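You operate a simulated robot arm through the tools that you are given. There is no shell and no other tool.

You are at the controls of a simulated two-armed robot. One attempt, no reset.

TASK
Empty the drip tub into the gully trough and drain the trough.
Fine: the trough is nearly full, so open the purple valve before you tip; tub back, valve shut once the trough has run empty. Set down upright: drip tub. Where these are worked on the way, their far stop is far enough and under half their travel is too little: purple valve.

Only the result counts: the job must be done as asked and must still hold three seconds after the hand-in. Knocking over, shifting, dropping, spilling or breaking anything else fails it.

THE ROBOT
Two 7-joint arms with fingered hands on one trunk that stands fixed in place. Base frame: the origin is at the foot of the trunk, x ahead of it, y to its left, z up; the work surface is at about z = 0.64. Lengths are in m, angles in rad, forces in N, time in s.
The left shoulder is at [0.07, 0.139, 1.048], the right one opposite. With the tool pointing down near the work surface each hand reaches from about 0.38 to 0.82 m from the base axis, measured 20 degrees to its own side. Payload 3.9 kg a hand.
Tool frame (each hand has its own): the origin (TCP) lies between the finger pads and is the grasp point; the fingertips stand 0.029 m ahead of it; z points along the fingers, y is the line along which they close. The gripper opens to 0.1 m; its body begins 0.034 m behind the TCP. The gripper is a hand of 5 fingers: y runs from the thumb to the fingers, the wrist lies at [-0.015, -0.105, -0.177] in the tool frame, and closing takes about 1.5 s.
Orientation is that of the tool frame in the base frame, as a unit quaternion [x, y, z, w]. With the fingers straight down and the wrist toward the robot, the tool's x, y and z point along [0, 1, 0], [1, 0, 0] and [0, 0, -1] of the base frame.

THE INTERFACE
- The arms move only by the tool play_rows. It takes "left_deltas", "right_deltas" or both (then of equal length, played together; a hand with none holds still); each is a list of rows, each a list of 3 entries, a list of its own where there are three numbers: the shift along the tool's x, y, z in m, then the turn, a rotation vector about the tool's x, y, z in rad, then the opening, from 0 (shut) to 1 (fully open). In form: [[[dx, dy, dz], [ax, ay, az], jaw], ...]. A call has 1 to 20 rows; each row is the pose to reach, as a shift and turn from the pose commanded when the call began, along the tool's axes at that moment. A row lasts 0.2 s, in which the tool goes at most 0.05 m and 0.15 rad; a call with a longer step from one row to the next is refused whole, and so is a gripper value outside its range. Where a pose cannot be reached the arm comes as near as it can. A force on the tool above 80 N (or 10 N above the force at the start of the call, whichever is more), or a blocked arm, ends the call early, and 0.2 s more pass. The fingers move at their own pace (about 0.153 m/s each) and stop on an object; they squeeze with about 31 N. The grip force told is the motor's: it shows also when the fingers shut on nothing. Time passes only in rows, and 0.2 s behind the last, so rows that repeat a pose let the fingers close. The reply holds the time, the measured pose of the TCP, the force on the tool along the base axes, the opening and the grip force, in the units named above and with some noise, with the torque about the TCP (base axes, N m) and any sound that the robot's microphone picked up.
- Cameras (640 x 400 px; columns grow to the right, rows downward): "scene" is now at [0.1263, 0.0087, 1.3477]; the picture's right is [0.10, -0.99, 0.00], its down [-0.75, -0.07, -0.66] and it looks along [0.66, 0.07, -0.75] (base axes); focal length 346 px, centre (320, 200). "left" rides on the left gripper at [-0.066, -0.086, -0.121] in its tool frame; the picture's right is [-0.76, -0.31, 0.58], its down [0.59, -0.70, 0.40] and it looks along [0.28, 0.64, 0.71] (tool axes); focal length 247 px, centre (320, 200). "right" rides on the right gripper at [0.066, -0.086, -0.121] in its tool frame; the picture's right is [-0.76, 0.31, -0.58], its down [-0.59, -0.70, 0.40] and it looks along [-0.28, 0.64, 0.71] (tool axes); focal length 247 px, centre (320, 200). There is no depth. A picture from a camera that has moved, and an enlarged one, comes with that camera's place and axes in the base frame and with its lens.
- get_image(camera): a new picture of that camera. It takes no simulated time.
- lift_body(by): slides the trunk up (or, below 0, down) by that many m; the arms and the scene camera ride with it, the base frame stays. It gives what a move gives, with no picture.
- hand_shape(shape, hand): the hand has 5 fingers and takes this shape, open, in about a second: jaw (thumb against the fingers, like two jaws); tri (thumb and two fingers); tip (a fingertip pinch); poke (one finger out to press); point (the index stretched); flat (the hand flat); cup (the hand cupped); fist (a fist). The gripper value then closes the fingers along that shape, each until it touches; the sizes above hold for jaw. It gives what a move gives, with no picture.
- head_to(pan, tilt): turns the head with the scene camera to pan (to the left, within 1.501 rad either way) and tilt (down, from -0.506 to 1.204), counted from straight ahead of the robot. It gives what a move gives.
- inspect(camera, box): a new picture of the part [left, top, right, bottom] of that camera's present view, enlarged. It takes no simulated time.
- sign_off(): hands the job in; it is judged then, once.

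Places have to be worked out from the pictures, the camera data and where the tool is seen. Open the grippers and draw the arms clear of the work before you hand the job in, unless the task says otherwise.

The tools are called by a JSON object that holds its "method" and its "body". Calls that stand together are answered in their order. play_rows: Moves the arms, as the interface text tells. Its arguments: {"type":"object","properties":{"left_deltas":{"type":"array"},"right_deltas":{"type":"array"}},"required":[]} The other tools are called the same way: lift_body (by) moves the trunk up or down; hand_shape (shape, hand) gives the hand a shape; head_to (pan, tilt) turns the head that bears the scene camera; get_image (camera) takes a picture; inspect (camera, box) takes an enlarged picture of a part of a camera's view; sign_off () hands the job in.

At the start:

```text
t: 0.0
left_tcp_pos: [0.5462, 0.2911, 0.9786]
left_tool_rot: [0.684, 0.73, 0.0, 0.0]
left_ft_force: [0.1, -0.2, 0.2]
left_moment: [-0.01, 0.04, 0.02]
left_width: 0.0999
left_grip_force: 0.0
left_shape: jaw
right_tcp_pos: [0.5699, -0.1637, 1.0156]
right_tool_rot: [0.683, 0.73, 0.0, -0.001]
right_ft_force: [0.5, 0.5, -0.6]
right_moment: [-0.02, 0.02, 0.01]
right_width: 0.0998
right_grip_force: 0.1
right_shape: jaw
trunk travel left (down, up): [-0.69, 0.15]
head pan, tilt (commanded): [0.099, 0.85]
```

scene: 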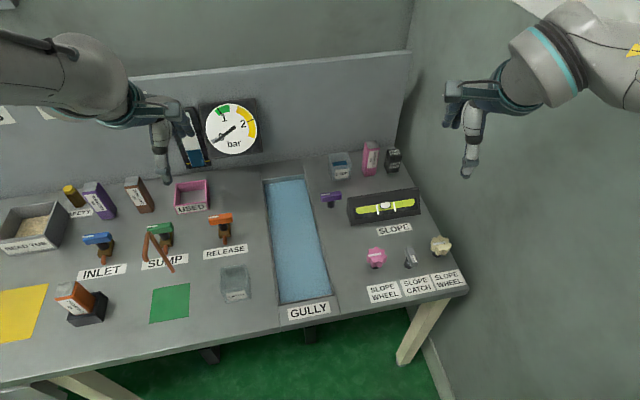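
right: 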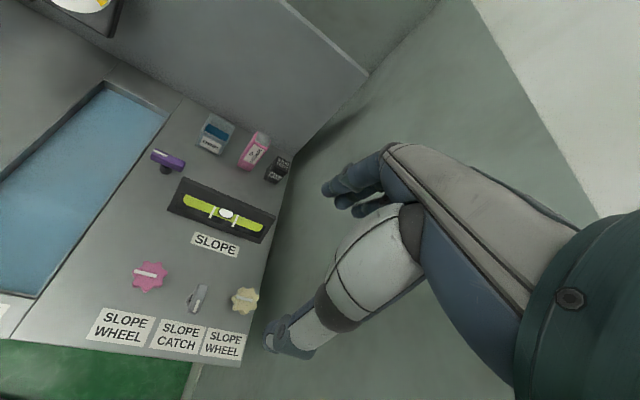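
left: 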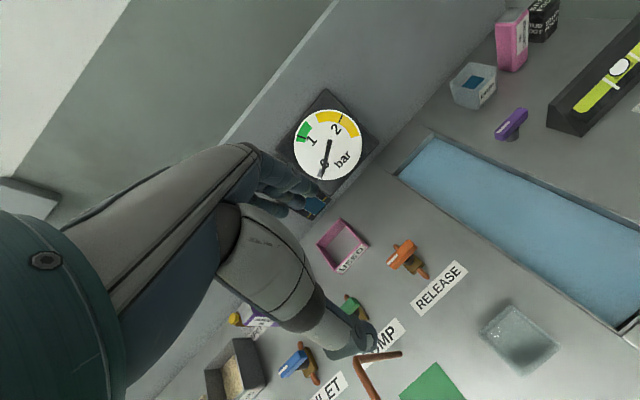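

The scene shows a greyish tub at about (235,284), the gully trough in the middle and a purple valve at about (331,199). I'll enlarge these areas to be sure of what each one is.

{"method": "inspect", "body": {"camera": "scene", "box": [190, 230, 350, 330]}}

{"method": "inspect", "body": {"camera": "scene", "box": [290, 140, 450, 240]}}

{"method": "inspect", "body": {"camera": "scene", "box": [40, 160, 280, 310]}}

{"method": "inspect", "body": {"camera": "left", "box": [420, 60, 640, 200]}}

```text
4.00 times, centred on (270, 280) of scene
camera zoom: at [0.1263, 0.0087, 1.3477], right [0.1, -0.99, 0.0], down [-0.75, -0.07, -0.66], along [0.66, 0.07, -0.75], focal length 1386 px, centre (520, -120)
```

zoom: 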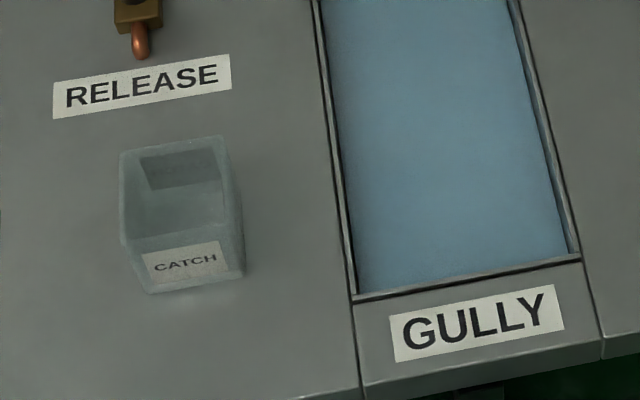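

```text
4.00 times, centred on (370, 190) of scene
camera zoom: at [0.1263, 0.0087, 1.3477], right [0.1, -0.99, 0.0], down [-0.75, -0.07, -0.66], along [0.66, 0.07, -0.75], focal length 1386 px, centre (120, 240)
```

zoom: 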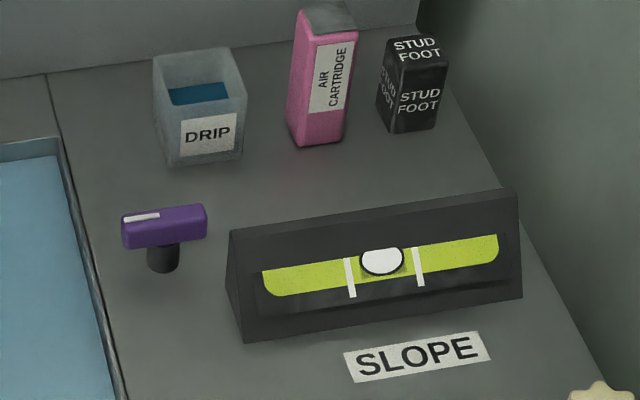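

```text
2.67 times, centred on (160, 235) of scene
camera zoom: at [0.1263, 0.0087, 1.3477], right [0.1, -0.99, 0.0], down [-0.75, -0.07, -0.66], along [0.66, 0.07, -0.75], focal length 924 px, centre (747, 107)
```

zoom: 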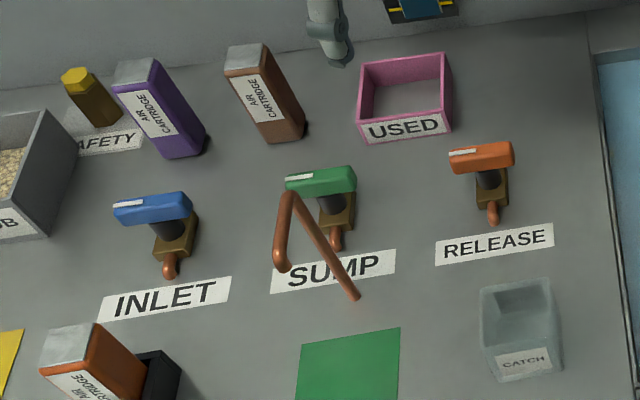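

```text
2.86 times, centred on (530, 130) of left
camera zoom: at [0.4641, 0.2196, 1.1008], right [-0.26, -0.78, -0.58], down [-0.74, 0.54, -0.4], along [0.62, 0.33, -0.71], focal length 706 px, centre (-280, 400)
```

zoom: 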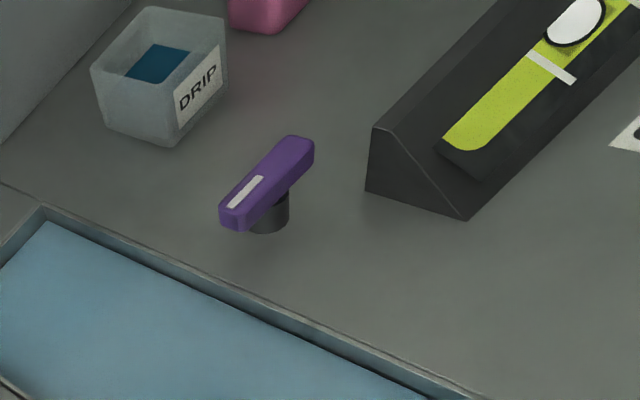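

The DRIP tub is the small grey one behind the purple valve, at roughly (0.85, 0.03), and it has dark liquid in it. CATCH is a different tub. The bench looks yawed by about 17°. I'll get a second viewpoint from the right wrist camera to triangulate the valve and the tub.

{"method": "inspect", "body": {"camera": "right", "box": [100, 90, 300, 215]}}

{"method": "inspect", "body": {"camera": "left", "box": [430, 40, 550, 150]}}

{"method": "inspect", "body": {"camera": "scene", "box": [310, 135, 390, 215]}}

```text
3.20 times, centred on (200, 152) of right
camera zoom: at [0.4813, -0.1028, 1.1365], right [0.36, -0.73, 0.58], down [-0.66, -0.63, -0.4], along [0.66, -0.24, -0.71], focal length 790 px, centre (704, 352)
```

zoom: 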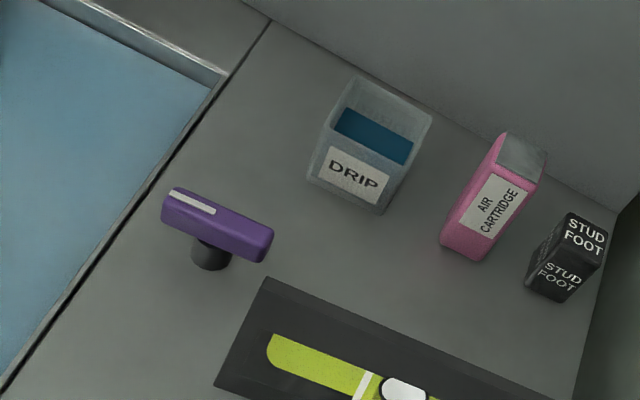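

```text
3.64 times, centred on (490, 95) of left
camera zoom: at [0.4641, 0.2196, 1.1008], right [-0.26, -0.78, -0.58], down [-0.74, 0.54, -0.4], along [0.62, 0.33, -0.71], focal length 898 px, centre (-298, 582)
```

zoom: 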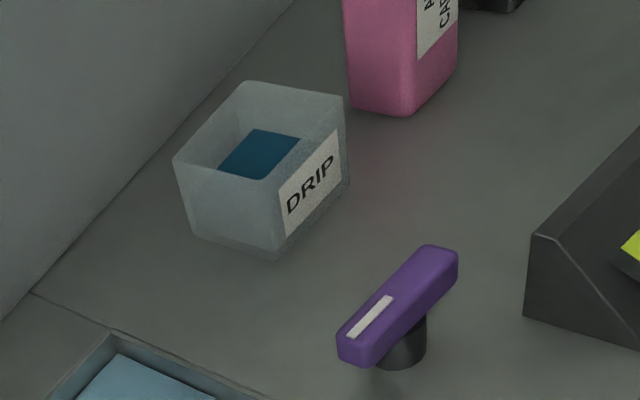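

```text
5.00 times, centred on (350, 175) of scene
camera zoom: at [0.1263, 0.0087, 1.3477], right [0.1, -0.99, 0.0], down [-0.75, -0.07, -0.66], along [0.66, 0.07, -0.75], focal length 1732 px, centre (170, 325)
```

zoom: 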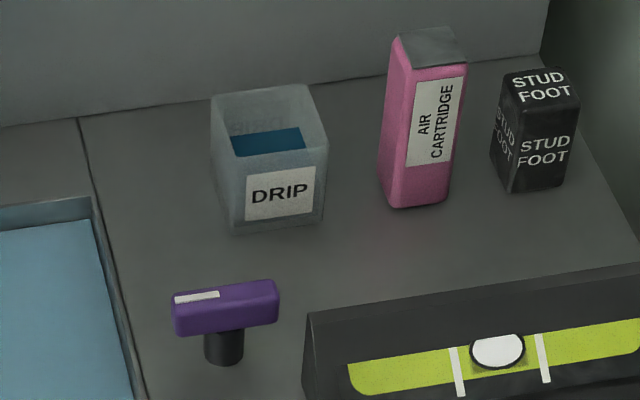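

From three views, the purple handle's axis comes out at about (0.731, 0.040) with its top at z≈0.684, and the handle lies along the bench's left-right axis. The tub centre is at about (0.848, 0.025), roughly 0.055 m square and 0.06 m tall. I'll move the right hand above the valve, with its closing line across the handle.

{"method": "play_rows", "body": {"right_deltas": [[[0.01925, 0.01743, 0.0216], [0, 0, -0.023], 0.6], [[0.0385, 0.03486, 0.0431], [0, 0, -0.046], 0.6], [[0.05775, 0.0523, 0.0647], [0, 0, -0.069], 0.6], [[0.077, 0.0697, 0.0862], [0, 0, -0.092], 0.6], [[0.09625, 0.0872, 0.1078], [0, 0, -0.115], 0.6], [[0.1155, 0.1046, 0.1294], [0, 0, -0.138], 0.6], [[0.13475, 0.122, 0.1509], [0, 0, -0.161], 0.6], [[0.154, 0.1394, 0.1725], [0, 0, -0.184], 0.6], [[0.17325, 0.1569, 0.194], [0, 0, -0.207], 0.6], [[0.1925, 0.1743, 0.2156], [0, 0, -0.23], 0.6], [[0.1925, 0.1743, 0.2156], [0, 0, -0.23], 0.6]]}}

```text
t: 2.4
left_tcp_pos: [0.5453, 0.29, 0.9799]
left_tool_rot: [0.683, 0.73, 0.0, 0.0]
left_ft_force: [0.8, 0.2, 0.2]
left_moment: [-0.01, -0.02, -0.01]
left_width: 0.1
left_grip_force: 0.0
left_shape: jaw
right_tcp_pos: [0.73, 0.0391, 0.8]
right_tool_rot: [0.595, 0.804, 0.0, 0.001]
right_ft_force: [0.9, 0.4, 0.2]
right_moment: [0.0, 0.01, 0.02]
right_width: 0.06
right_grip_force: 0.1
right_shape: jaw
trunk travel left (down, up): [-0.69, 0.15]
head pan, tilt (commanded): [0.099, 0.85]
```

The right hand has reached a point above the valve. Before I lower it, I'll check how it lines up from the scene and right cameras.

{"method": "get_image", "body": {"camera": "scene"}}

{"method": "get_image", "body": {"camera": "right"}}

{"method": "get_image", "body": {"camera": "left"}}

```text
taken
camera scene: at [0.1256, 0.0079, 1.3478], right [0.1, -0.99, 0.0], down [-0.75, -0.07, -0.66], along [0.66, 0.07, -0.75], focal length 346 px, centre (320, 200)
```

scene: 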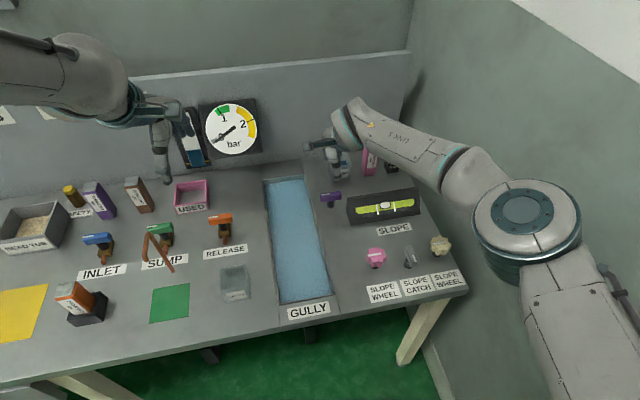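

```text
taken
camera right: at [0.6305, 0.0784, 0.9219], right [0.51, -0.63, 0.58], down [-0.5, -0.77, -0.4], along [0.7, -0.08, -0.71], focal length 247 px, centre (320, 200)
```

right: 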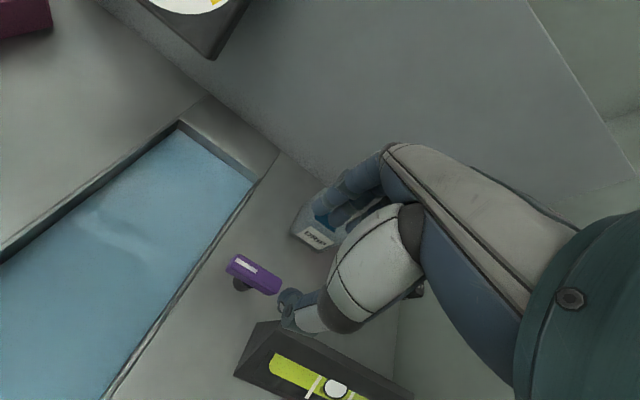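

```text
taken
camera left: at [0.4636, 0.2189, 1.1012], right [-0.26, -0.78, -0.58], down [-0.74, 0.54, -0.4], along [0.62, 0.33, -0.71], focal length 247 px, centre (320, 200)
```

left: 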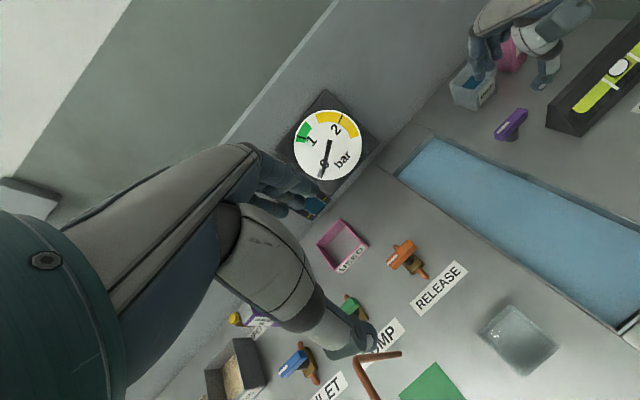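

I'll enlarge the left camera's view of the right hand to judge where the fingertips sit relative to the valve and tub.

{"method": "inspect", "body": {"camera": "left", "box": [440, 0, 600, 150]}}

{"method": "inspect", "body": {"camera": "scene", "box": [290, 90, 430, 220]}}

```text
2.67 times, centred on (520, 75) of left
camera zoom: at [0.4636, 0.2189, 1.1012], right [-0.26, -0.78, -0.58], down [-0.74, 0.54, -0.4], along [0.62, 0.33, -0.71], focal length 659 px, centre (-213, 533)
```

zoom: 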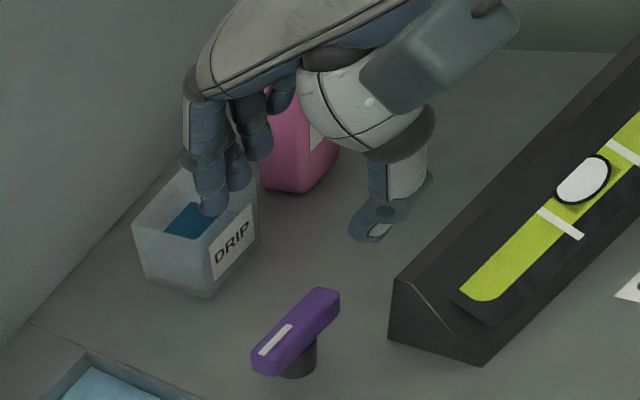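

```text
3.08 times, centred on (360, 155) of scene
camera zoom: at [0.1256, 0.0079, 1.3478], right [0.1, -0.99, 0.0], down [-0.75, -0.07, -0.66], along [0.66, 0.07, -0.75], focal length 1066 px, centre (197, 338)
```

zoom: 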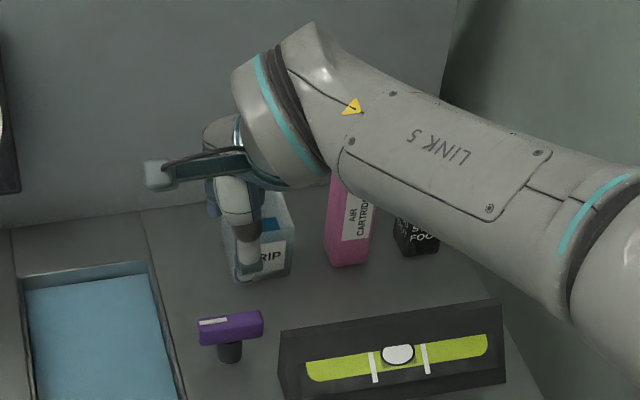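

The hand straddles the point above the handle, with the thumb nearest the robot. I'll lower to z≈0.69 with the fingers 0.05 m apart, then look again before closing.

{"method": "play_rows", "body": {"right_deltas": [[[0, 0, 0.025], [0, 0, 0], 0.5], [[0, 0, 0.05], [0, 0, 0], 0.5], [[0, 0, 0.075], [0, 0, 0], 0.5], [[0, 0, 0.09], [0, 0, 0], 0.5], [[0, 0, 0.1], [0, 0, 0], 0.5], [[0, 0, 0.11], [0, 0, 0], 0.5]]}}

{"method": "inspect", "body": {"camera": "left", "box": [440, 0, 600, 150]}}

{"method": "inspect", "body": {"camera": "scene", "box": [290, 120, 430, 240]}}

{"method": "get_image", "body": {"camera": "right"}}

```text
t: 3.8
left_tcp_pos: [0.5466, 0.2913, 0.9798]
left_tool_rot: [0.683, 0.73, -0.001, 0.0]
left_ft_force: [0.5, -0.2, 0.1]
left_moment: [-0.02, -0.03, -0.02]
left_width: 0.1
left_grip_force: 0.0
left_shape: jaw
right_tcp_pos: [0.7308, 0.0391, 0.6908]
right_tool_rot: [0.594, 0.804, 0.0, 0.0]
right_ft_force: [-0.2, -0.3, -0.5]
right_moment: [0.0, 0.0, 0.01]
right_width: 0.0504
right_grip_force: 0.1
right_shape: jaw
trunk travel left (down, up): [-0.69, 0.15]
head pan, tilt (commanded): [0.099, 0.85]
```

```text
2.67 times, centred on (520, 75) of left
camera zoom: at [0.4642, 0.2198, 1.1007], right [-0.26, -0.78, -0.58], down [-0.74, 0.54, -0.4], along [0.62, 0.33, -0.71], focal length 659 px, centre (-213, 533)
```

zoom: 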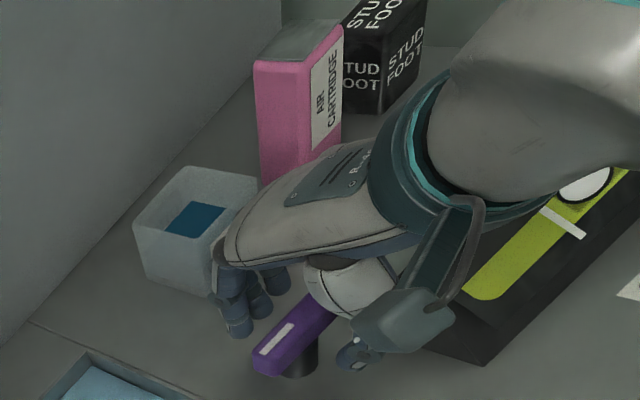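

```text
3.33 times, centred on (360, 180) of scene
camera zoom: at [0.1264, 0.009, 1.3477], right [0.1, -0.99, 0.0], down [-0.75, -0.08, -0.66], along [0.66, 0.07, -0.75], focal length 1155 px, centre (187, 267)
```

zoom: 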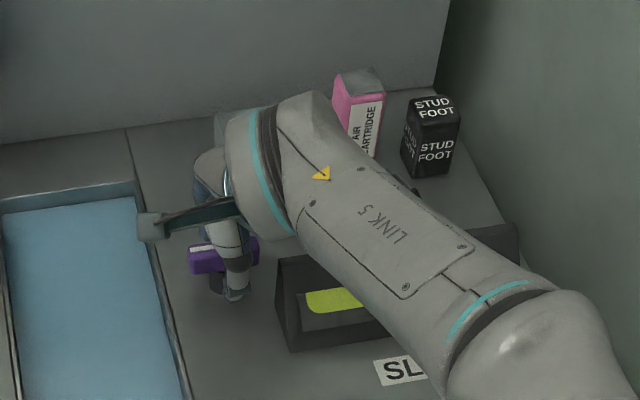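

```text
taken
camera right: at [0.6309, 0.0783, 0.8111], right [0.51, -0.63, 0.58], down [-0.5, -0.77, -0.4], along [0.7, -0.08, -0.71], focal length 247 px, centre (320, 200)
```

right: 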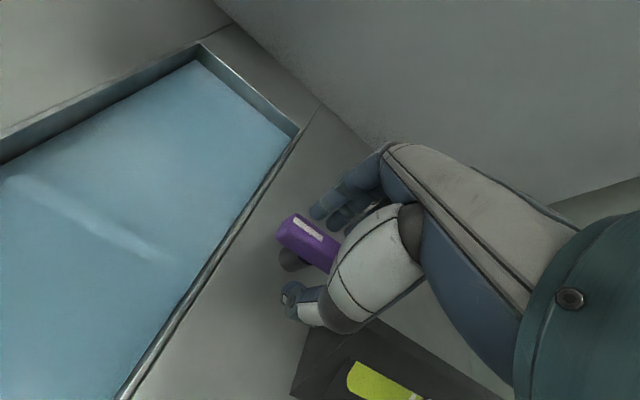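

The handle sits between the thumb (near side) and the fingers (far side), with no contact force. I'll close on it now.

{"method": "play_rows", "body": {"right_deltas": [[[0, 0, 0], [0, 0, 0], 0.3], [[0, 0, 0], [0, 0, 0], 0.1], [[0, 0, 0], [0, 0, 0], 0.0], [[0, 0, 0], [0, 0, 0], 0.0], [[0, 0, 0], [0, 0, 0], 0.0], [[0, 0, 0], [0, 0, 0], 0.0], [[0, 0, 0], [0, 0, 0], 0.0], [[0, 0, 0], [0, 0, 0], 0.0]]}}

{"method": "get_image", "body": {"camera": "right"}}

{"method": "inspect", "body": {"camera": "left", "box": [440, 0, 600, 150]}}

```text
t: 5.6
left_tcp_pos: [0.5462, 0.2904, 0.9786]
left_tool_rot: [0.683, 0.73, 0.0, 0.0]
left_ft_force: [0.3, -0.2, -0.5]
left_moment: [0.02, -0.01, 0.06]
left_width: 0.0995
left_grip_force: 0.1
left_shape: jaw
right_tcp_pos: [0.7306, 0.0398, 0.6902]
right_tool_rot: [0.596, 0.803, -0.001, -0.001]
right_ft_force: [-1.1, -0.6, -2.2]
right_moment: [0.0, 0.01, 0.13]
right_width: 0.011
right_grip_force: 31.6
right_shape: jaw
trunk travel left (down, up): [-0.69, 0.15]
head pan, tilt (commanded): [0.099, 0.85]
```

```text
taken
camera right: at [0.6308, 0.0782, 0.811], right [0.51, -0.63, 0.58], down [-0.5, -0.77, -0.4], along [0.7, -0.08, -0.71], focal length 247 px, centre (320, 200)
```

right: 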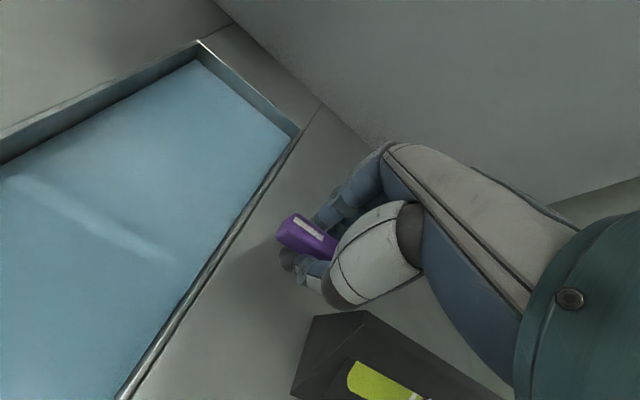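

```text
2.67 times, centred on (520, 75) of left
camera zoom: at [0.4642, 0.2196, 1.1007], right [-0.26, -0.78, -0.58], down [-0.74, 0.54, -0.4], along [0.62, 0.33, -0.71], focal length 659 px, centre (-213, 533)
```

zoom: 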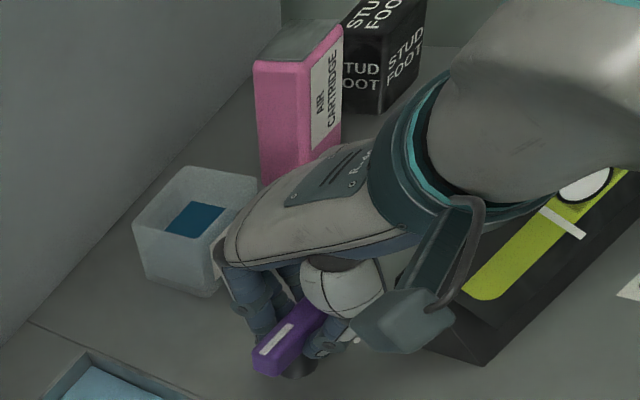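

The handle is gripped at 31.6 N. I'll try a gentle counter-clockwise turn (seen from above) and watch the moment.

{"method": "play_rows", "body": {"right_deltas": [[[0, 0, 0], [0, 0, -0.05], 0.0], [[0, 0, 0], [0, 0, -0.1], 0.0], [[0, 0, 0], [0, 0, -0.15], 0.0], [[0, 0, 0], [0, 0, -0.2], 0.0]]}}

{"method": "get_image", "body": {"camera": "right"}}

{"method": "inspect", "body": {"camera": "left", "box": [440, 0, 600, 150]}}

```text
t: 6.6
left_tcp_pos: [0.5499, 0.2912, 0.9774]
left_tool_rot: [0.683, 0.731, -0.001, -0.001]
left_ft_force: [-0.1, -0.2, 0.1]
left_moment: [0.02, -0.02, 0.02]
left_width: 0.0999
left_grip_force: 0.0
left_shape: jaw
right_tcp_pos: [0.7265, 0.0354, 0.6901]
right_tool_rot: [0.555, 0.832, 0.0, 0.001]
right_ft_force: [22.8, 4.0, -6.7]
right_moment: [0.12, -0.57, 0.09]
right_width: 0.0106
right_grip_force: 30.8
right_shape: jaw
right hand out of reach, approached as far as the arm can: row 1, 2, 3, 4
trunk travel left (down, up): [-0.69, 0.15]
head pan, tilt (commanded): [0.099, 0.85]
```

```text
taken
camera right: at [0.6223, 0.0658, 0.8113], right [0.57, -0.58, 0.58], down [-0.42, -0.81, -0.4], along [0.7, -0.02, -0.71], focal length 247 px, centre (320, 200)
```

right: 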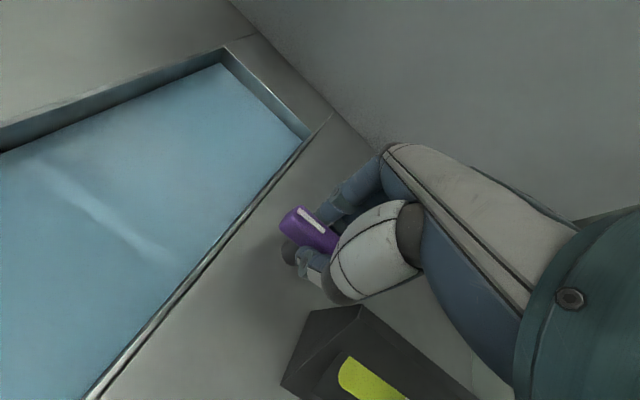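

```text
2.67 times, centred on (520, 75) of left
camera zoom: at [0.4673, 0.2203, 1.099], right [-0.26, -0.78, -0.58], down [-0.74, 0.54, -0.4], along [0.62, 0.33, -0.72], focal length 659 px, centre (-213, 533)
```

zoom: 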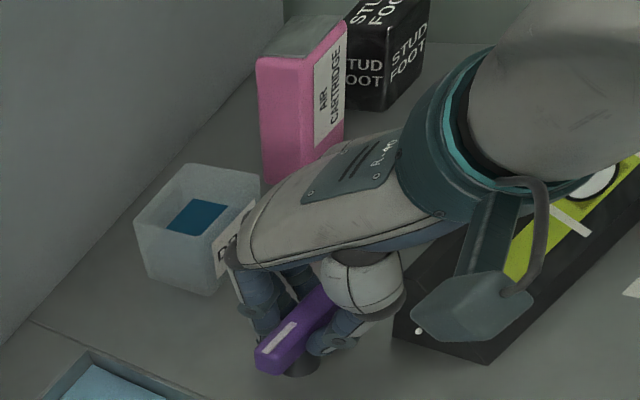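

The arm reports it's out of reach turning this way: the hand turned only about 0.1 rad and TCP was dragged about 6 mm, with 23 N on the tool. I'll zoom in to see whether the handle itself turned.

{"method": "inspect", "body": {"camera": "left", "box": [480, 80, 560, 140]}}

{"method": "inspect", "body": {"camera": "right", "box": [250, 180, 380, 310]}}

{"method": "get_image", "body": {"camera": "scene"}}

```text
6.67 times, centred on (520, 110) of left
camera zoom: at [0.4673, 0.2203, 1.099], right [-0.26, -0.78, -0.58], down [-0.74, 0.54, -0.4], along [0.62, 0.33, -0.72], focal length 1646 px, centre (-1013, 800)
```

zoom: 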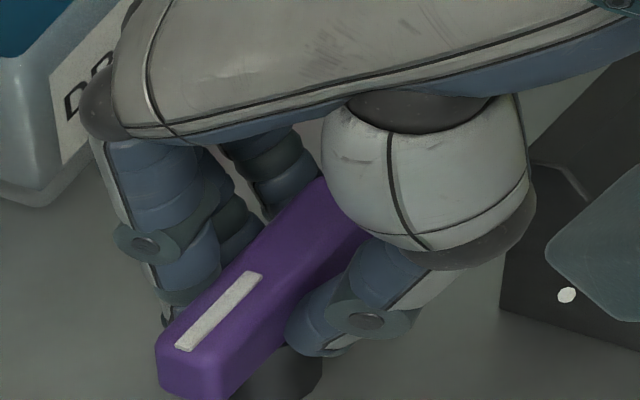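

```text
3.08 times, centred on (315, 245) of right
camera zoom: at [0.6223, 0.0658, 0.8113], right [0.57, -0.58, 0.58], down [-0.42, -0.81, -0.4], along [0.7, -0.02, -0.71], focal length 760 px, centre (335, 62)
```

zoom: 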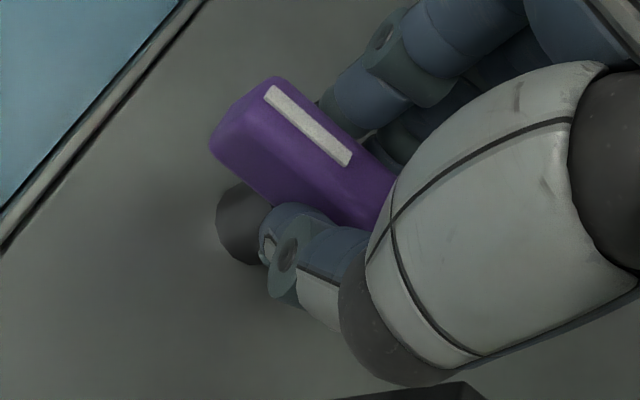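

```text
taken
camera scene: at [0.1303, 0.0095, 1.3472], right [0.1, -0.99, 0.0], down [-0.75, -0.08, -0.66], along [0.65, 0.07, -0.75], focal length 346 px, centre (320, 200)
```

scene: 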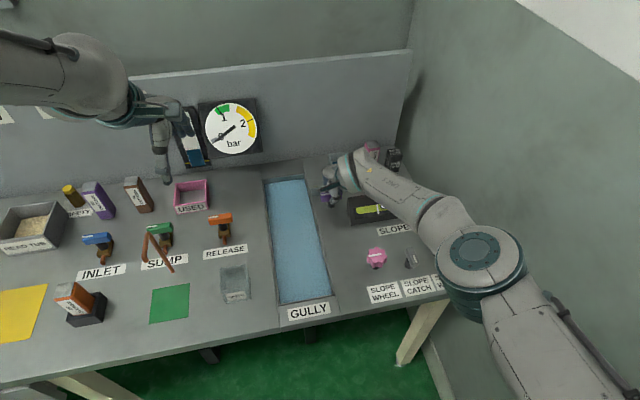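

The white stripe's direction in the base frame hasn't changed (about −74° to −75°), so counter-clockwise looks like the closed stop. I'll go back to the start angle and check the forces there.

{"method": "play_rows", "body": {"right_deltas": [[[0, 0, 0], [0, 0, 0.05], 0.0], [[0, 0, 0], [0, 0, 0.1], 0.0], [[0, 0, 0], [0, 0, 0.15], 0.0], [[0, 0, 0], [0, 0, 0.2], 0.0]]}}

```text
t: 7.6
left_tcp_pos: [0.5496, 0.2916, 0.9772]
left_tool_rot: [0.683, 0.73, -0.002, 0.0]
left_ft_force: [0.8, 0.2, -0.3]
left_moment: [-0.01, 0.03, -0.01]
left_width: 0.0998
left_grip_force: 0.1
left_shape: jaw
right_tcp_pos: [0.7252, 0.0387, 0.6904]
right_tool_rot: [0.634, 0.773, 0.001, 0.001]
right_ft_force: [21.7, 9.0, -1.2]
right_moment: [0.2, -0.65, 0.32]
right_width: 0.0113
right_grip_force: 31.2
right_shape: jaw
trunk travel left (down, up): [-0.69, 0.15]
head pan, tilt (commanded): [0.099, 0.85]
```

The hand has now turned past the start angle in the clockwise direction (yaw 11° against 17° at the grip), and the commanded point sits about 6 mm short of the axis. I'll shift it forward to unload the grip, then check the handle angle.

{"method": "play_rows", "body": {"right_deltas": [[[0, 0.003, 0], [0, 0, 0], 0.0], [[0, 0.006, 0], [0, 0, 0], 0.0], [[0, 0.006, 0], [0, 0, 0], 0.0]]}}

{"method": "inspect", "body": {"camera": "right", "box": [250, 180, 380, 310]}}

{"method": "inspect", "body": {"camera": "left", "box": [480, 80, 560, 140]}}

```text
t: 8.4
left_tcp_pos: [0.5467, 0.2904, 0.9784]
left_tool_rot: [0.683, 0.73, -0.001, 0.0]
left_ft_force: [-0.6, 0.6, -0.1]
left_moment: [-0.02, 0.03, 0.0]
left_width: 0.0997
left_grip_force: 0.1
left_shape: jaw
right_tcp_pos: [0.7282, 0.0397, 0.6901]
right_tool_rot: [0.635, 0.773, 0.0, 0.0]
right_ft_force: [0.8, 6.7, -1.1]
right_moment: [0.12, -0.13, 0.19]
right_width: 0.0111
right_grip_force: 30.4
right_shape: jaw
trunk travel left (down, up): [-0.69, 0.15]
head pan, tilt (commanded): [0.099, 0.85]
```

```text
3.08 times, centred on (315, 245) of right
camera zoom: at [0.6322, 0.088, 0.8114], right [0.45, -0.68, 0.58], down [-0.58, -0.71, -0.4], along [0.68, -0.15, -0.71], focal length 760 px, centre (335, 62)
```

zoom: 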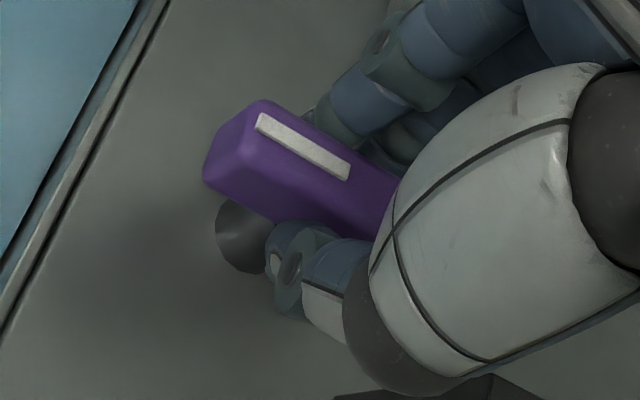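

```text
6.67 times, centred on (520, 110) of left
camera zoom: at [0.4644, 0.2203, 1.1004], right [-0.26, -0.78, -0.58], down [-0.74, 0.54, -0.4], along [0.62, 0.33, -0.71], focal length 1646 px, centre (-1013, 800)
```

zoom: 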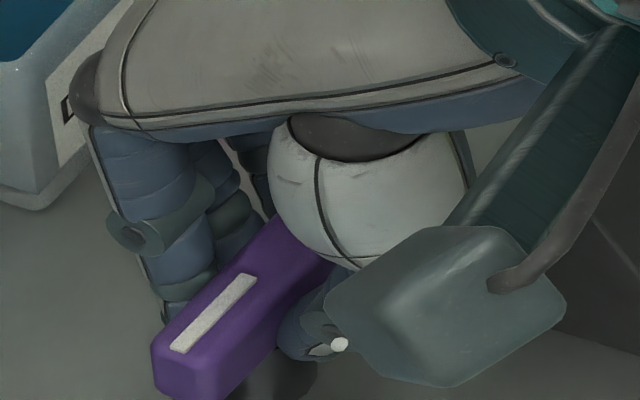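

The handle is still at its original angle, so the hand's compliance took up the turn. I'll continue clockwise in small steps and watch the moment build.

{"method": "play_rows", "body": {"right_deltas": [[[0, 0.0, 0], [0, 0, 0.05], 0.0], [[0, 0.0, 0], [0, 0, 0.1], 0.0], [[0, 0.0, 0], [0, 0, 0.15], 0.0], [[0, 0.0, 0], [0, 0, 0.2], 0.0]]}}

{"method": "inspect", "body": {"camera": "right", "box": [250, 180, 380, 310]}}

{"method": "inspect", "body": {"camera": "left", "box": [480, 80, 560, 140]}}

```text
t: 9.4
left_tcp_pos: [0.5469, 0.2916, 0.9776]
left_tool_rot: [0.682, 0.731, -0.001, 0.001]
left_ft_force: [-0.1, -0.4, -0.6]
left_moment: [-0.01, -0.02, 0.0]
left_width: 0.0997
left_grip_force: 0.0
left_shape: jaw
right_tcp_pos: [0.7297, 0.0405, 0.6904]
right_tool_rot: [0.709, 0.705, 0.001, 0.001]
right_ft_force: [2.3, 14.9, -4.3]
right_moment: [0.27, -0.16, 0.44]
right_width: 0.0098
right_grip_force: 31.2
right_shape: jaw
trunk travel left (down, up): [-0.69, 0.15]
head pan, tilt (commanded): [0.099, 0.85]
```

```text
3.08 times, centred on (315, 245) of right
camera zoom: at [0.6447, 0.1074, 0.8114], right [0.3, -0.76, 0.58], down [-0.7, -0.59, -0.4], along [0.64, -0.29, -0.71], focal length 760 px, centre (335, 62)
```

zoom: 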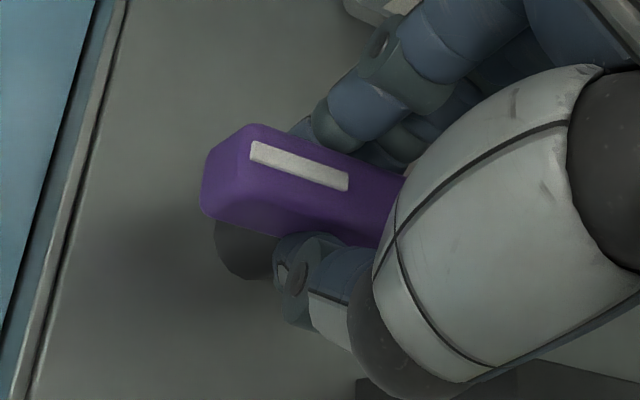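

```text
6.67 times, centred on (520, 110) of left
camera zoom: at [0.4649, 0.2216, 1.0999], right [-0.26, -0.78, -0.58], down [-0.74, 0.54, -0.4], along [0.62, 0.32, -0.71], focal length 1646 px, centre (-1013, 800)
```

zoom: 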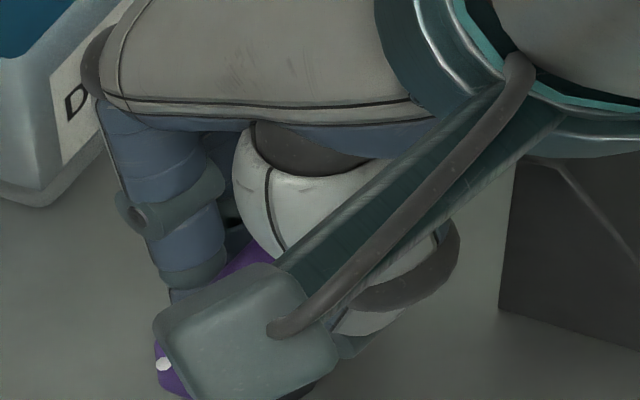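

The hand has slipped 17° around a handle that stays put, at 0.44 N·m, so clockwise seems to be the blocked side or very stiff. I'll release, rise clear, and look at reach and turning options in free air before trying again.

{"method": "play_rows", "body": {"right_deltas": [[[0, 0, 0], [0, 0, 0], 0.5], [[0, 0, 0], [0, 0, 0], 0.5], [[0, 0, 0], [0, 0, 0], 0.5], [[0, 0, -0.03], [0, 0, 0], 0.5], [[0, 0, -0.07], [0, 0, 0], 0.5], [[0, 0, -0.11], [0, 0, 0], 0.5], [[0, 0, -0.11], [0, 0, -0.15], 0.5], [[0, 0, -0.11], [0, 0, -0.3], 0.5], [[0, 0, -0.11], [0, 0, -0.45], 0.5], [[0, 0, -0.11], [0, 0, -0.6], 0.5], [[0, 0, -0.11], [0, 0, -0.75], 0.5], [[0, 0, -0.11], [0, 0, -0.75], 0.5]]}}

{"method": "get_image", "body": {"camera": "scene"}}

{"method": "inspect", "body": {"camera": "left", "box": [440, 0, 600, 150]}}

```text
t: 12.0
left_tcp_pos: [0.5474, 0.2917, 0.9786]
left_tool_rot: [0.684, 0.73, 0.0, 0.0]
left_ft_force: [-0.4, 0.5, -0.1]
left_moment: [-0.01, -0.02, 0.01]
left_width: 0.0995
left_grip_force: 0.0
left_shape: jaw
right_tcp_pos: [0.7291, 0.0368, 0.8006]
right_tool_rot: [0.554, 0.832, 0.0, 0.001]
right_ft_force: [0.1, 1.0, -0.2]
right_moment: [0.02, 0.02, 0.0]
right_width: 0.0501
right_grip_force: 0.1
right_shape: jaw
right hand out of reach, approached as far as the arm can: row 10, 11, 12
trunk travel left (down, up): [-0.69, 0.15]
head pan, tilt (commanded): [0.099, 0.85]
```

```text
taken
camera scene: at [0.1263, 0.0088, 1.3477], right [0.1, -0.99, 0.0], down [-0.75, -0.08, -0.66], along [0.66, 0.07, -0.75], focal length 346 px, centre (320, 200)
```

scene: 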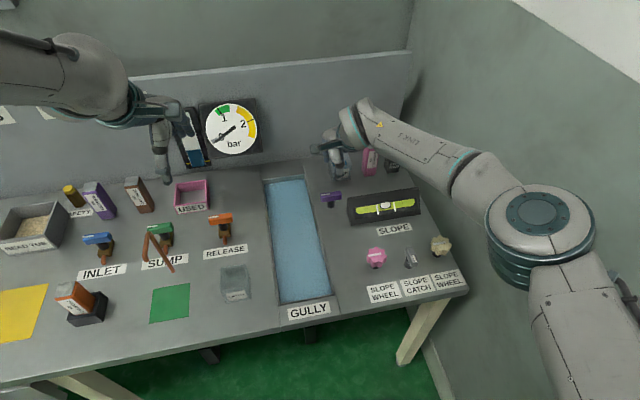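

```text
2.67 times, centred on (520, 75) of left
camera zoom: at [0.4641, 0.2196, 1.1008], right [-0.26, -0.78, -0.58], down [-0.74, 0.54, -0.4], along [0.62, 0.33, -0.71], focal length 659 px, centre (-213, 533)
```

zoom: 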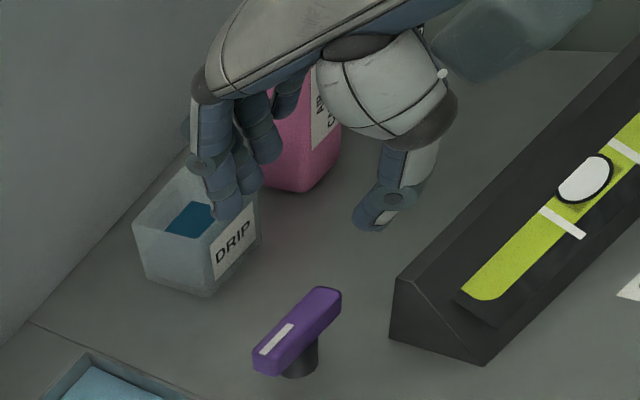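

The handle is unchanged and the right hand's counter-clockwise limit is at about 22.6° yaw. I'll measure the clockwise range in free air at this height.

{"method": "play_rows", "body": {"right_deltas": [[[0, 0, 0], [0, 0, 0.15], 0.5], [[0, 0, 0], [0, 0, 0.3], 0.5], [[0, 0, 0], [0, 0, 0.45], 0.5], [[0, 0, 0], [0, 0, 0.6], 0.5], [[0, 0, 0], [0, 0, 0.75], 0.5], [[0, 0, 0], [0, 0, 0.9], 0.5], [[0, 0, 0], [0, 0, 1.05], 0.5], [[0, 0, 0], [0, 0, 1.2], 0.5], [[0, 0, 0], [0, 0, 1.35], 0.5], [[0, 0, 0], [0, 0, 1.5], 0.5], [[0, 0, 0], [0, 0, 1.65], 0.5], [[0, 0, 0], [0, 0, 1.8], 0.5], [[0, 0, 0], [0, 0, 1.95], 0.5], [[0, 0, 0], [0, 0, 1.95], 0.5]]}}

{"method": "get_image", "body": {"camera": "scene"}}

```text
t: 15.0
left_tcp_pos: [0.546, 0.2894, 0.979]
left_tool_rot: [0.684, 0.73, 0.0, 0.001]
left_ft_force: [0.1, 0.2, 0.9]
left_moment: [0.06, -0.01, -0.06]
left_width: 0.0996
left_grip_force: 0.0
left_shape: jaw
right_tcp_pos: [0.6133, 0.0141, 0.7941]
right_tool_rot: [1.0, 0.025, 0.002, 0.0]
right_ft_force: [-0.3, -0.3, -0.1]
right_moment: [0.03, 0.01, -0.03]
right_width: 0.0499
right_grip_force: 0.1
right_shape: jaw
right hand out of reach, approached as far as the arm can: row 6, 7, 8, 9, 10, 11, 12, 13, 14
trunk travel left (down, up): [-0.69, 0.15]
head pan, tilt (commanded): [0.099, 0.85]
```

```text
taken
camera scene: at [0.1261, 0.0078, 1.3478], right [0.1, -0.99, 0.0], down [-0.75, -0.07, -0.66], along [0.66, 0.07, -0.75], focal length 346 px, centre (320, 200)
```

scene: 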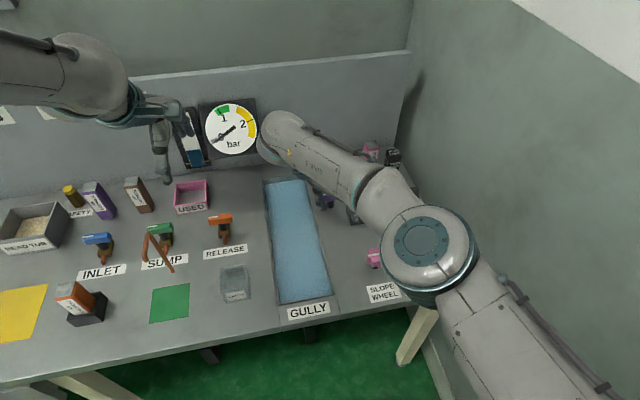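

With clockwise yaw the right arm pulled back, so distance is the limit there. Gripping and twisting through 90° won't work at this reach, and pushing the lever with a fingertip suits it better. I'll bring the right hand back to a neutral yaw, give it the 'poke' shape and look at it.

{"method": "play_rows", "body": {"right_deltas": [[[0.0, 0.0, -0.02], [0, 0, -0.14], 0.5], [[0.005, 0.005, -0.04], [0, 0, -0.28], 0.5], [[0.01, 0.01, -0.056], [0, 0, -0.42], 0.5], [[0.015, 0.015, -0.056], [0, 0, -0.56], 0.5], [[0.02, 0.02, -0.056], [0, 0, -0.7], 0.5], [[0.025, 0.025, -0.056], [0, 0, -0.84], 0.5], [[0.03, 0.03, -0.056], [0, 0, -0.98], 0.5], [[0.035, 0.036, -0.056], [0, 0, -1.12], 0.5], [[0.04, 0.036, -0.056], [0, 0, -1.26], 0.5], [[0.045, 0.036, -0.056], [0, 0, -1.4], 0.5], [[0.045, 0.036, -0.056], [0, 0, -1.54], 0.5], [[0.045, 0.036, -0.056], [0, 0, -1.69], 0.5], [[0.045, 0.036, -0.056], [0, 0, -1.69], 0.5]]}}

{"method": "hand_shape", "body": {"hand": "right", "shape": "poke"}}

{"method": "get_image", "body": {"camera": "right"}}

{"method": "get_image", "body": {"camera": "left"}}

{"method": "get_image", "body": {"camera": "scene"}}

```text
t: 17.8
left_tcp_pos: [0.5459, 0.2899, 0.9791]
left_tool_rot: [0.684, 0.73, 0.0, 0.001]
left_ft_force: [0.6, 0.2, 0.0]
left_moment: [-0.03, 0.0, 0.01]
left_width: 0.0997
left_grip_force: 0.0
left_shape: jaw
right_tcp_pos: [0.6623, -0.0152, 0.8506]
right_tool_rot: [0.657, 0.754, 0.001, 0.001]
right_ft_force: [0.3, 0.2, 0.6]
right_moment: [0.02, 0.0, -0.03]
right_width: 0.0495
right_grip_force: 0.1
right_shape: jaw
trunk travel left (down, up): [-0.69, 0.15]
head pan, tilt (commanded): [0.099, 0.85]
```

```text
t: 18.7
left_tcp_pos: [0.545, 0.2901, 0.978]
left_tool_rot: [0.683, 0.731, 0.0, 0.0]
left_ft_force: [0.5, 0.6, 0.3]
left_moment: [0.0, 0.01, 0.0]
left_width: 0.0999
left_grip_force: 0.0
left_shape: jaw
right_tcp_pos: [0.6618, -0.0173, 0.8511]
right_tool_rot: [0.658, 0.753, 0.001, 0.0]
right_ft_force: [0.8, 0.9, 0.1]
right_moment: [-0.03, -0.01, -0.01]
right_width: 0.0001
right_grip_force: 0.1
right_shape: poke
trunk travel left (down, up): [-0.69, 0.15]
head pan, tilt (commanded): [0.099, 0.85]
```

```text
taken
camera right: at [0.5689, 0.0379, 0.9716], right [0.4, -0.71, 0.58], down [-0.62, -0.68, -0.4], along [0.68, -0.19, -0.71], focal length 247 px, centre (320, 200)
```

right: 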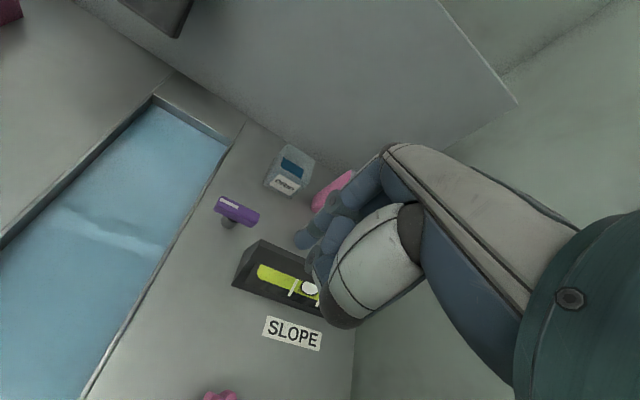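

```text
taken
camera left: at [0.4641, 0.2196, 1.1008], right [-0.26, -0.78, -0.58], down [-0.74, 0.54, -0.4], along [0.62, 0.33, -0.71], focal length 247 px, centre (320, 200)
```

left: 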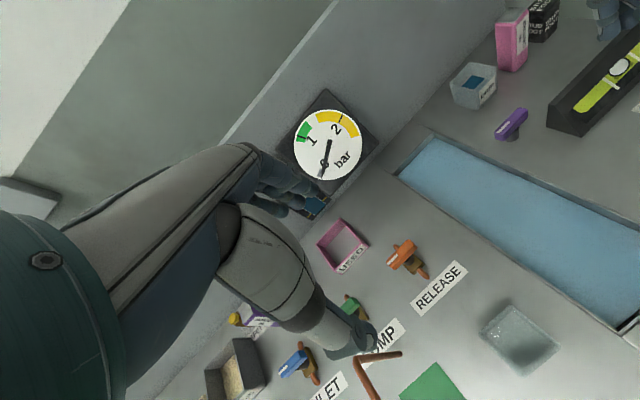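

```text
taken
camera scene: at [0.1263, 0.0087, 1.3477], right [0.1, -0.99, 0.0], down [-0.75, -0.07, -0.66], along [0.66, 0.07, -0.75], focal length 346 px, centre (320, 200)
```

scene: 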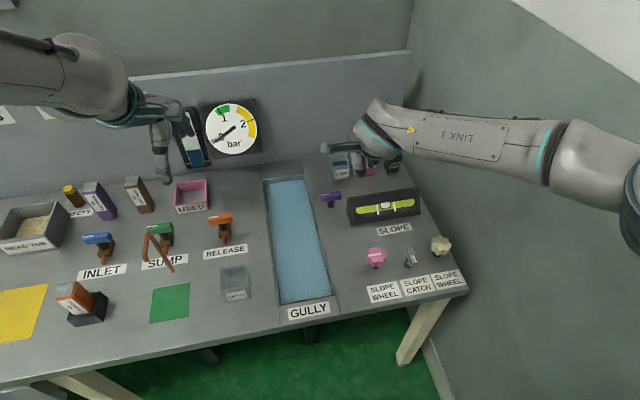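

The index finger is extended. I'll move the hand over the valve area at z≈0.80, where the left camera can see it, to measure where the fingertip lies relative to TCP.

{"method": "play_rows", "body": {"right_deltas": [[[0.012, 0.012, 0.01], [0, 0, 0], 0.0], [[0.025, 0.025, 0.02], [0, 0, 0], 0.0], [[0.04, 0.035, 0.03], [0, 0, 0], 0.0], [[0.05, 0.04, 0.04], [0, 0, 0], 0.0], [[0.06, 0.045, 0.05], [0, 0, 0], 0.0]]}}

{"method": "inspect", "body": {"camera": "left", "box": [440, 0, 600, 150]}}

{"method": "inspect", "body": {"camera": "right", "box": [180, 140, 420, 340]}}

{"method": "inspect", "body": {"camera": "scene", "box": [290, 100, 430, 220]}}

```text
t: 19.9
left_tcp_pos: [0.5457, 0.2917, 0.9779]
left_tool_rot: [0.684, 0.73, 0.0, 0.0]
left_ft_force: [-0.5, -0.9, -0.1]
left_moment: [0.04, 0.03, 0.0]
left_width: 0.1
left_grip_force: 0.1
left_shape: jaw
right_tcp_pos: [0.6987, 0.0492, 0.8]
right_tool_rot: [0.658, 0.753, 0.0, 0.001]
right_ft_force: [0.6, -0.8, 0.3]
right_moment: [0.0, 0.01, -0.02]
right_width: 0.0001
right_grip_force: 0.1
right_shape: poke
trunk travel left (down, up): [-0.69, 0.15]
head pan, tilt (commanded): [0.099, 0.85]
```

```text
2.67 times, centred on (520, 75) of left
camera zoom: at [0.4644, 0.22, 1.1005], right [-0.26, -0.78, -0.58], down [-0.74, 0.54, -0.4], along [0.62, 0.33, -0.71], focal length 659 px, centre (-213, 533)
```

zoom: 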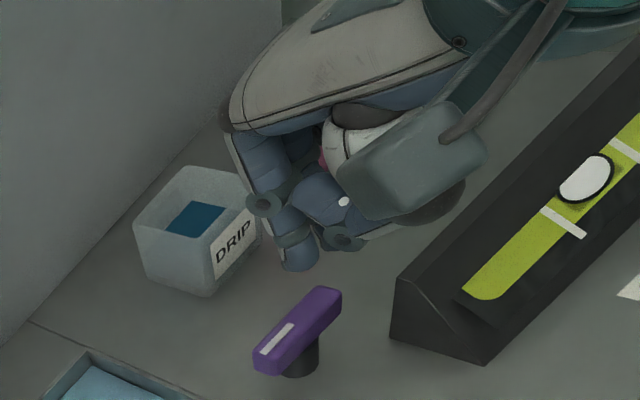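

```text
2.00 times, centred on (300, 240) of right
camera zoom: at [0.6052, 0.104, 0.9215], right [0.4, -0.71, 0.58], down [-0.62, -0.68, -0.4], along [0.68, -0.2, -0.71], focal length 494 px, centre (360, 120)
```

zoom: 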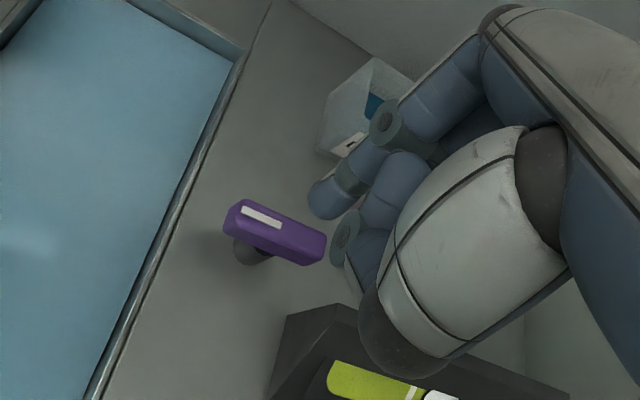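

```text
3.33 times, centred on (360, 160) of scene
camera zoom: at [0.1267, 0.0093, 1.3477], right [0.1, -0.99, 0.0], down [-0.75, -0.08, -0.66], along [0.66, 0.07, -0.75], focal length 1155 px, centre (187, 333)
```

zoom: 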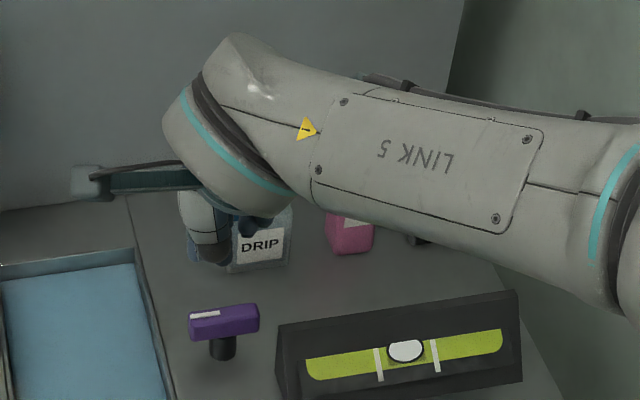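

The index tip triangulates to about (0.704, 0.054, 0.77), so it sits almost directly under TCP, 0.03 m ahead. Everything is far out, so I'll raise the right hand and lower the trunk 0.2 m to get more horizontal reach for both the lever and the tub.

{"method": "play_rows", "body": {"right_deltas": [[[0, -0.01, -0.04], [0, 0, 0], 0.0], [[0, -0.03, -0.08], [0, 0, 0], 0.0], [[0, -0.06, -0.12], [0, 0, 0], 0.0], [[0, -0.09, -0.16], [0, 0, 0], 0.0], [[0, -0.1, -0.2], [0, 0, 0], 0.0]], "left_deltas": [[[0, 0, -0.02], [0, 0, 0], 1.0], [[0, 0, -0.04], [0, 0, 0], 1.0], [[0, 0, -0.06], [0, 0, 0], 1.0], [[0, 0, -0.08], [0, 0, 0], 1.0], [[0, 0, -0.1], [0, 0, 0], 1.0]]}}

{"method": "lift_body", "body": {"by": -0.1}}

{"method": "get_image", "body": {"camera": "scene"}}

```text
t: 21.1
left_tcp_pos: [0.5451, 0.2909, 1.0796]
left_tool_rot: [0.683, 0.73, 0.0, -0.001]
left_ft_force: [0.6, 0.1, 1.3]
left_moment: [0.0, 0.0, 0.0]
left_width: 0.0998
left_grip_force: 0.1
left_shape: jaw
right_tcp_pos: [0.5972, 0.0333, 1.0019]
right_tool_rot: [0.658, 0.753, 0.001, 0.002]
right_ft_force: [0.1, 0.0, 0.1]
right_moment: [-0.01, 0.01, 0.0]
right_width: 0.0002
right_grip_force: 0.1
right_shape: poke
trunk travel left (down, up): [-0.69, 0.15]
head pan, tilt (commanded): [0.099, 0.85]
```

```text
t: 22.4
left_tcp_pos: [0.5452, 0.2911, 0.9794]
left_tool_rot: [0.683, 0.73, 0.001, 0.0]
left_ft_force: [0.2, -0.3, -0.6]
left_moment: [0.01, -0.01, 0.02]
left_width: 0.1
left_grip_force: 0.1
left_shape: jaw
right_tcp_pos: [0.5981, 0.0348, 0.9011]
right_tool_rot: [0.658, 0.753, 0.001, 0.001]
right_ft_force: [-0.6, -0.4, -0.9]
right_moment: [0.01, 0.01, -0.02]
right_width: 0.0003
right_grip_force: 0.0
right_shape: poke
trunk travel left (down, up): [-0.59, 0.25]
head pan, tilt (commanded): [0.099, 0.85]
```

```text
taken
camera scene: at [0.126, 0.0087, 1.2478], right [0.1, -0.99, 0.0], down [-0.75, -0.07, -0.66], along [0.66, 0.07, -0.75], focal length 346 px, centre (320, 200)
```

scene: 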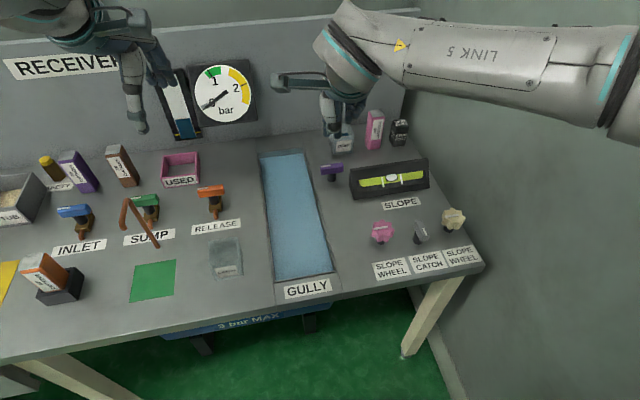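

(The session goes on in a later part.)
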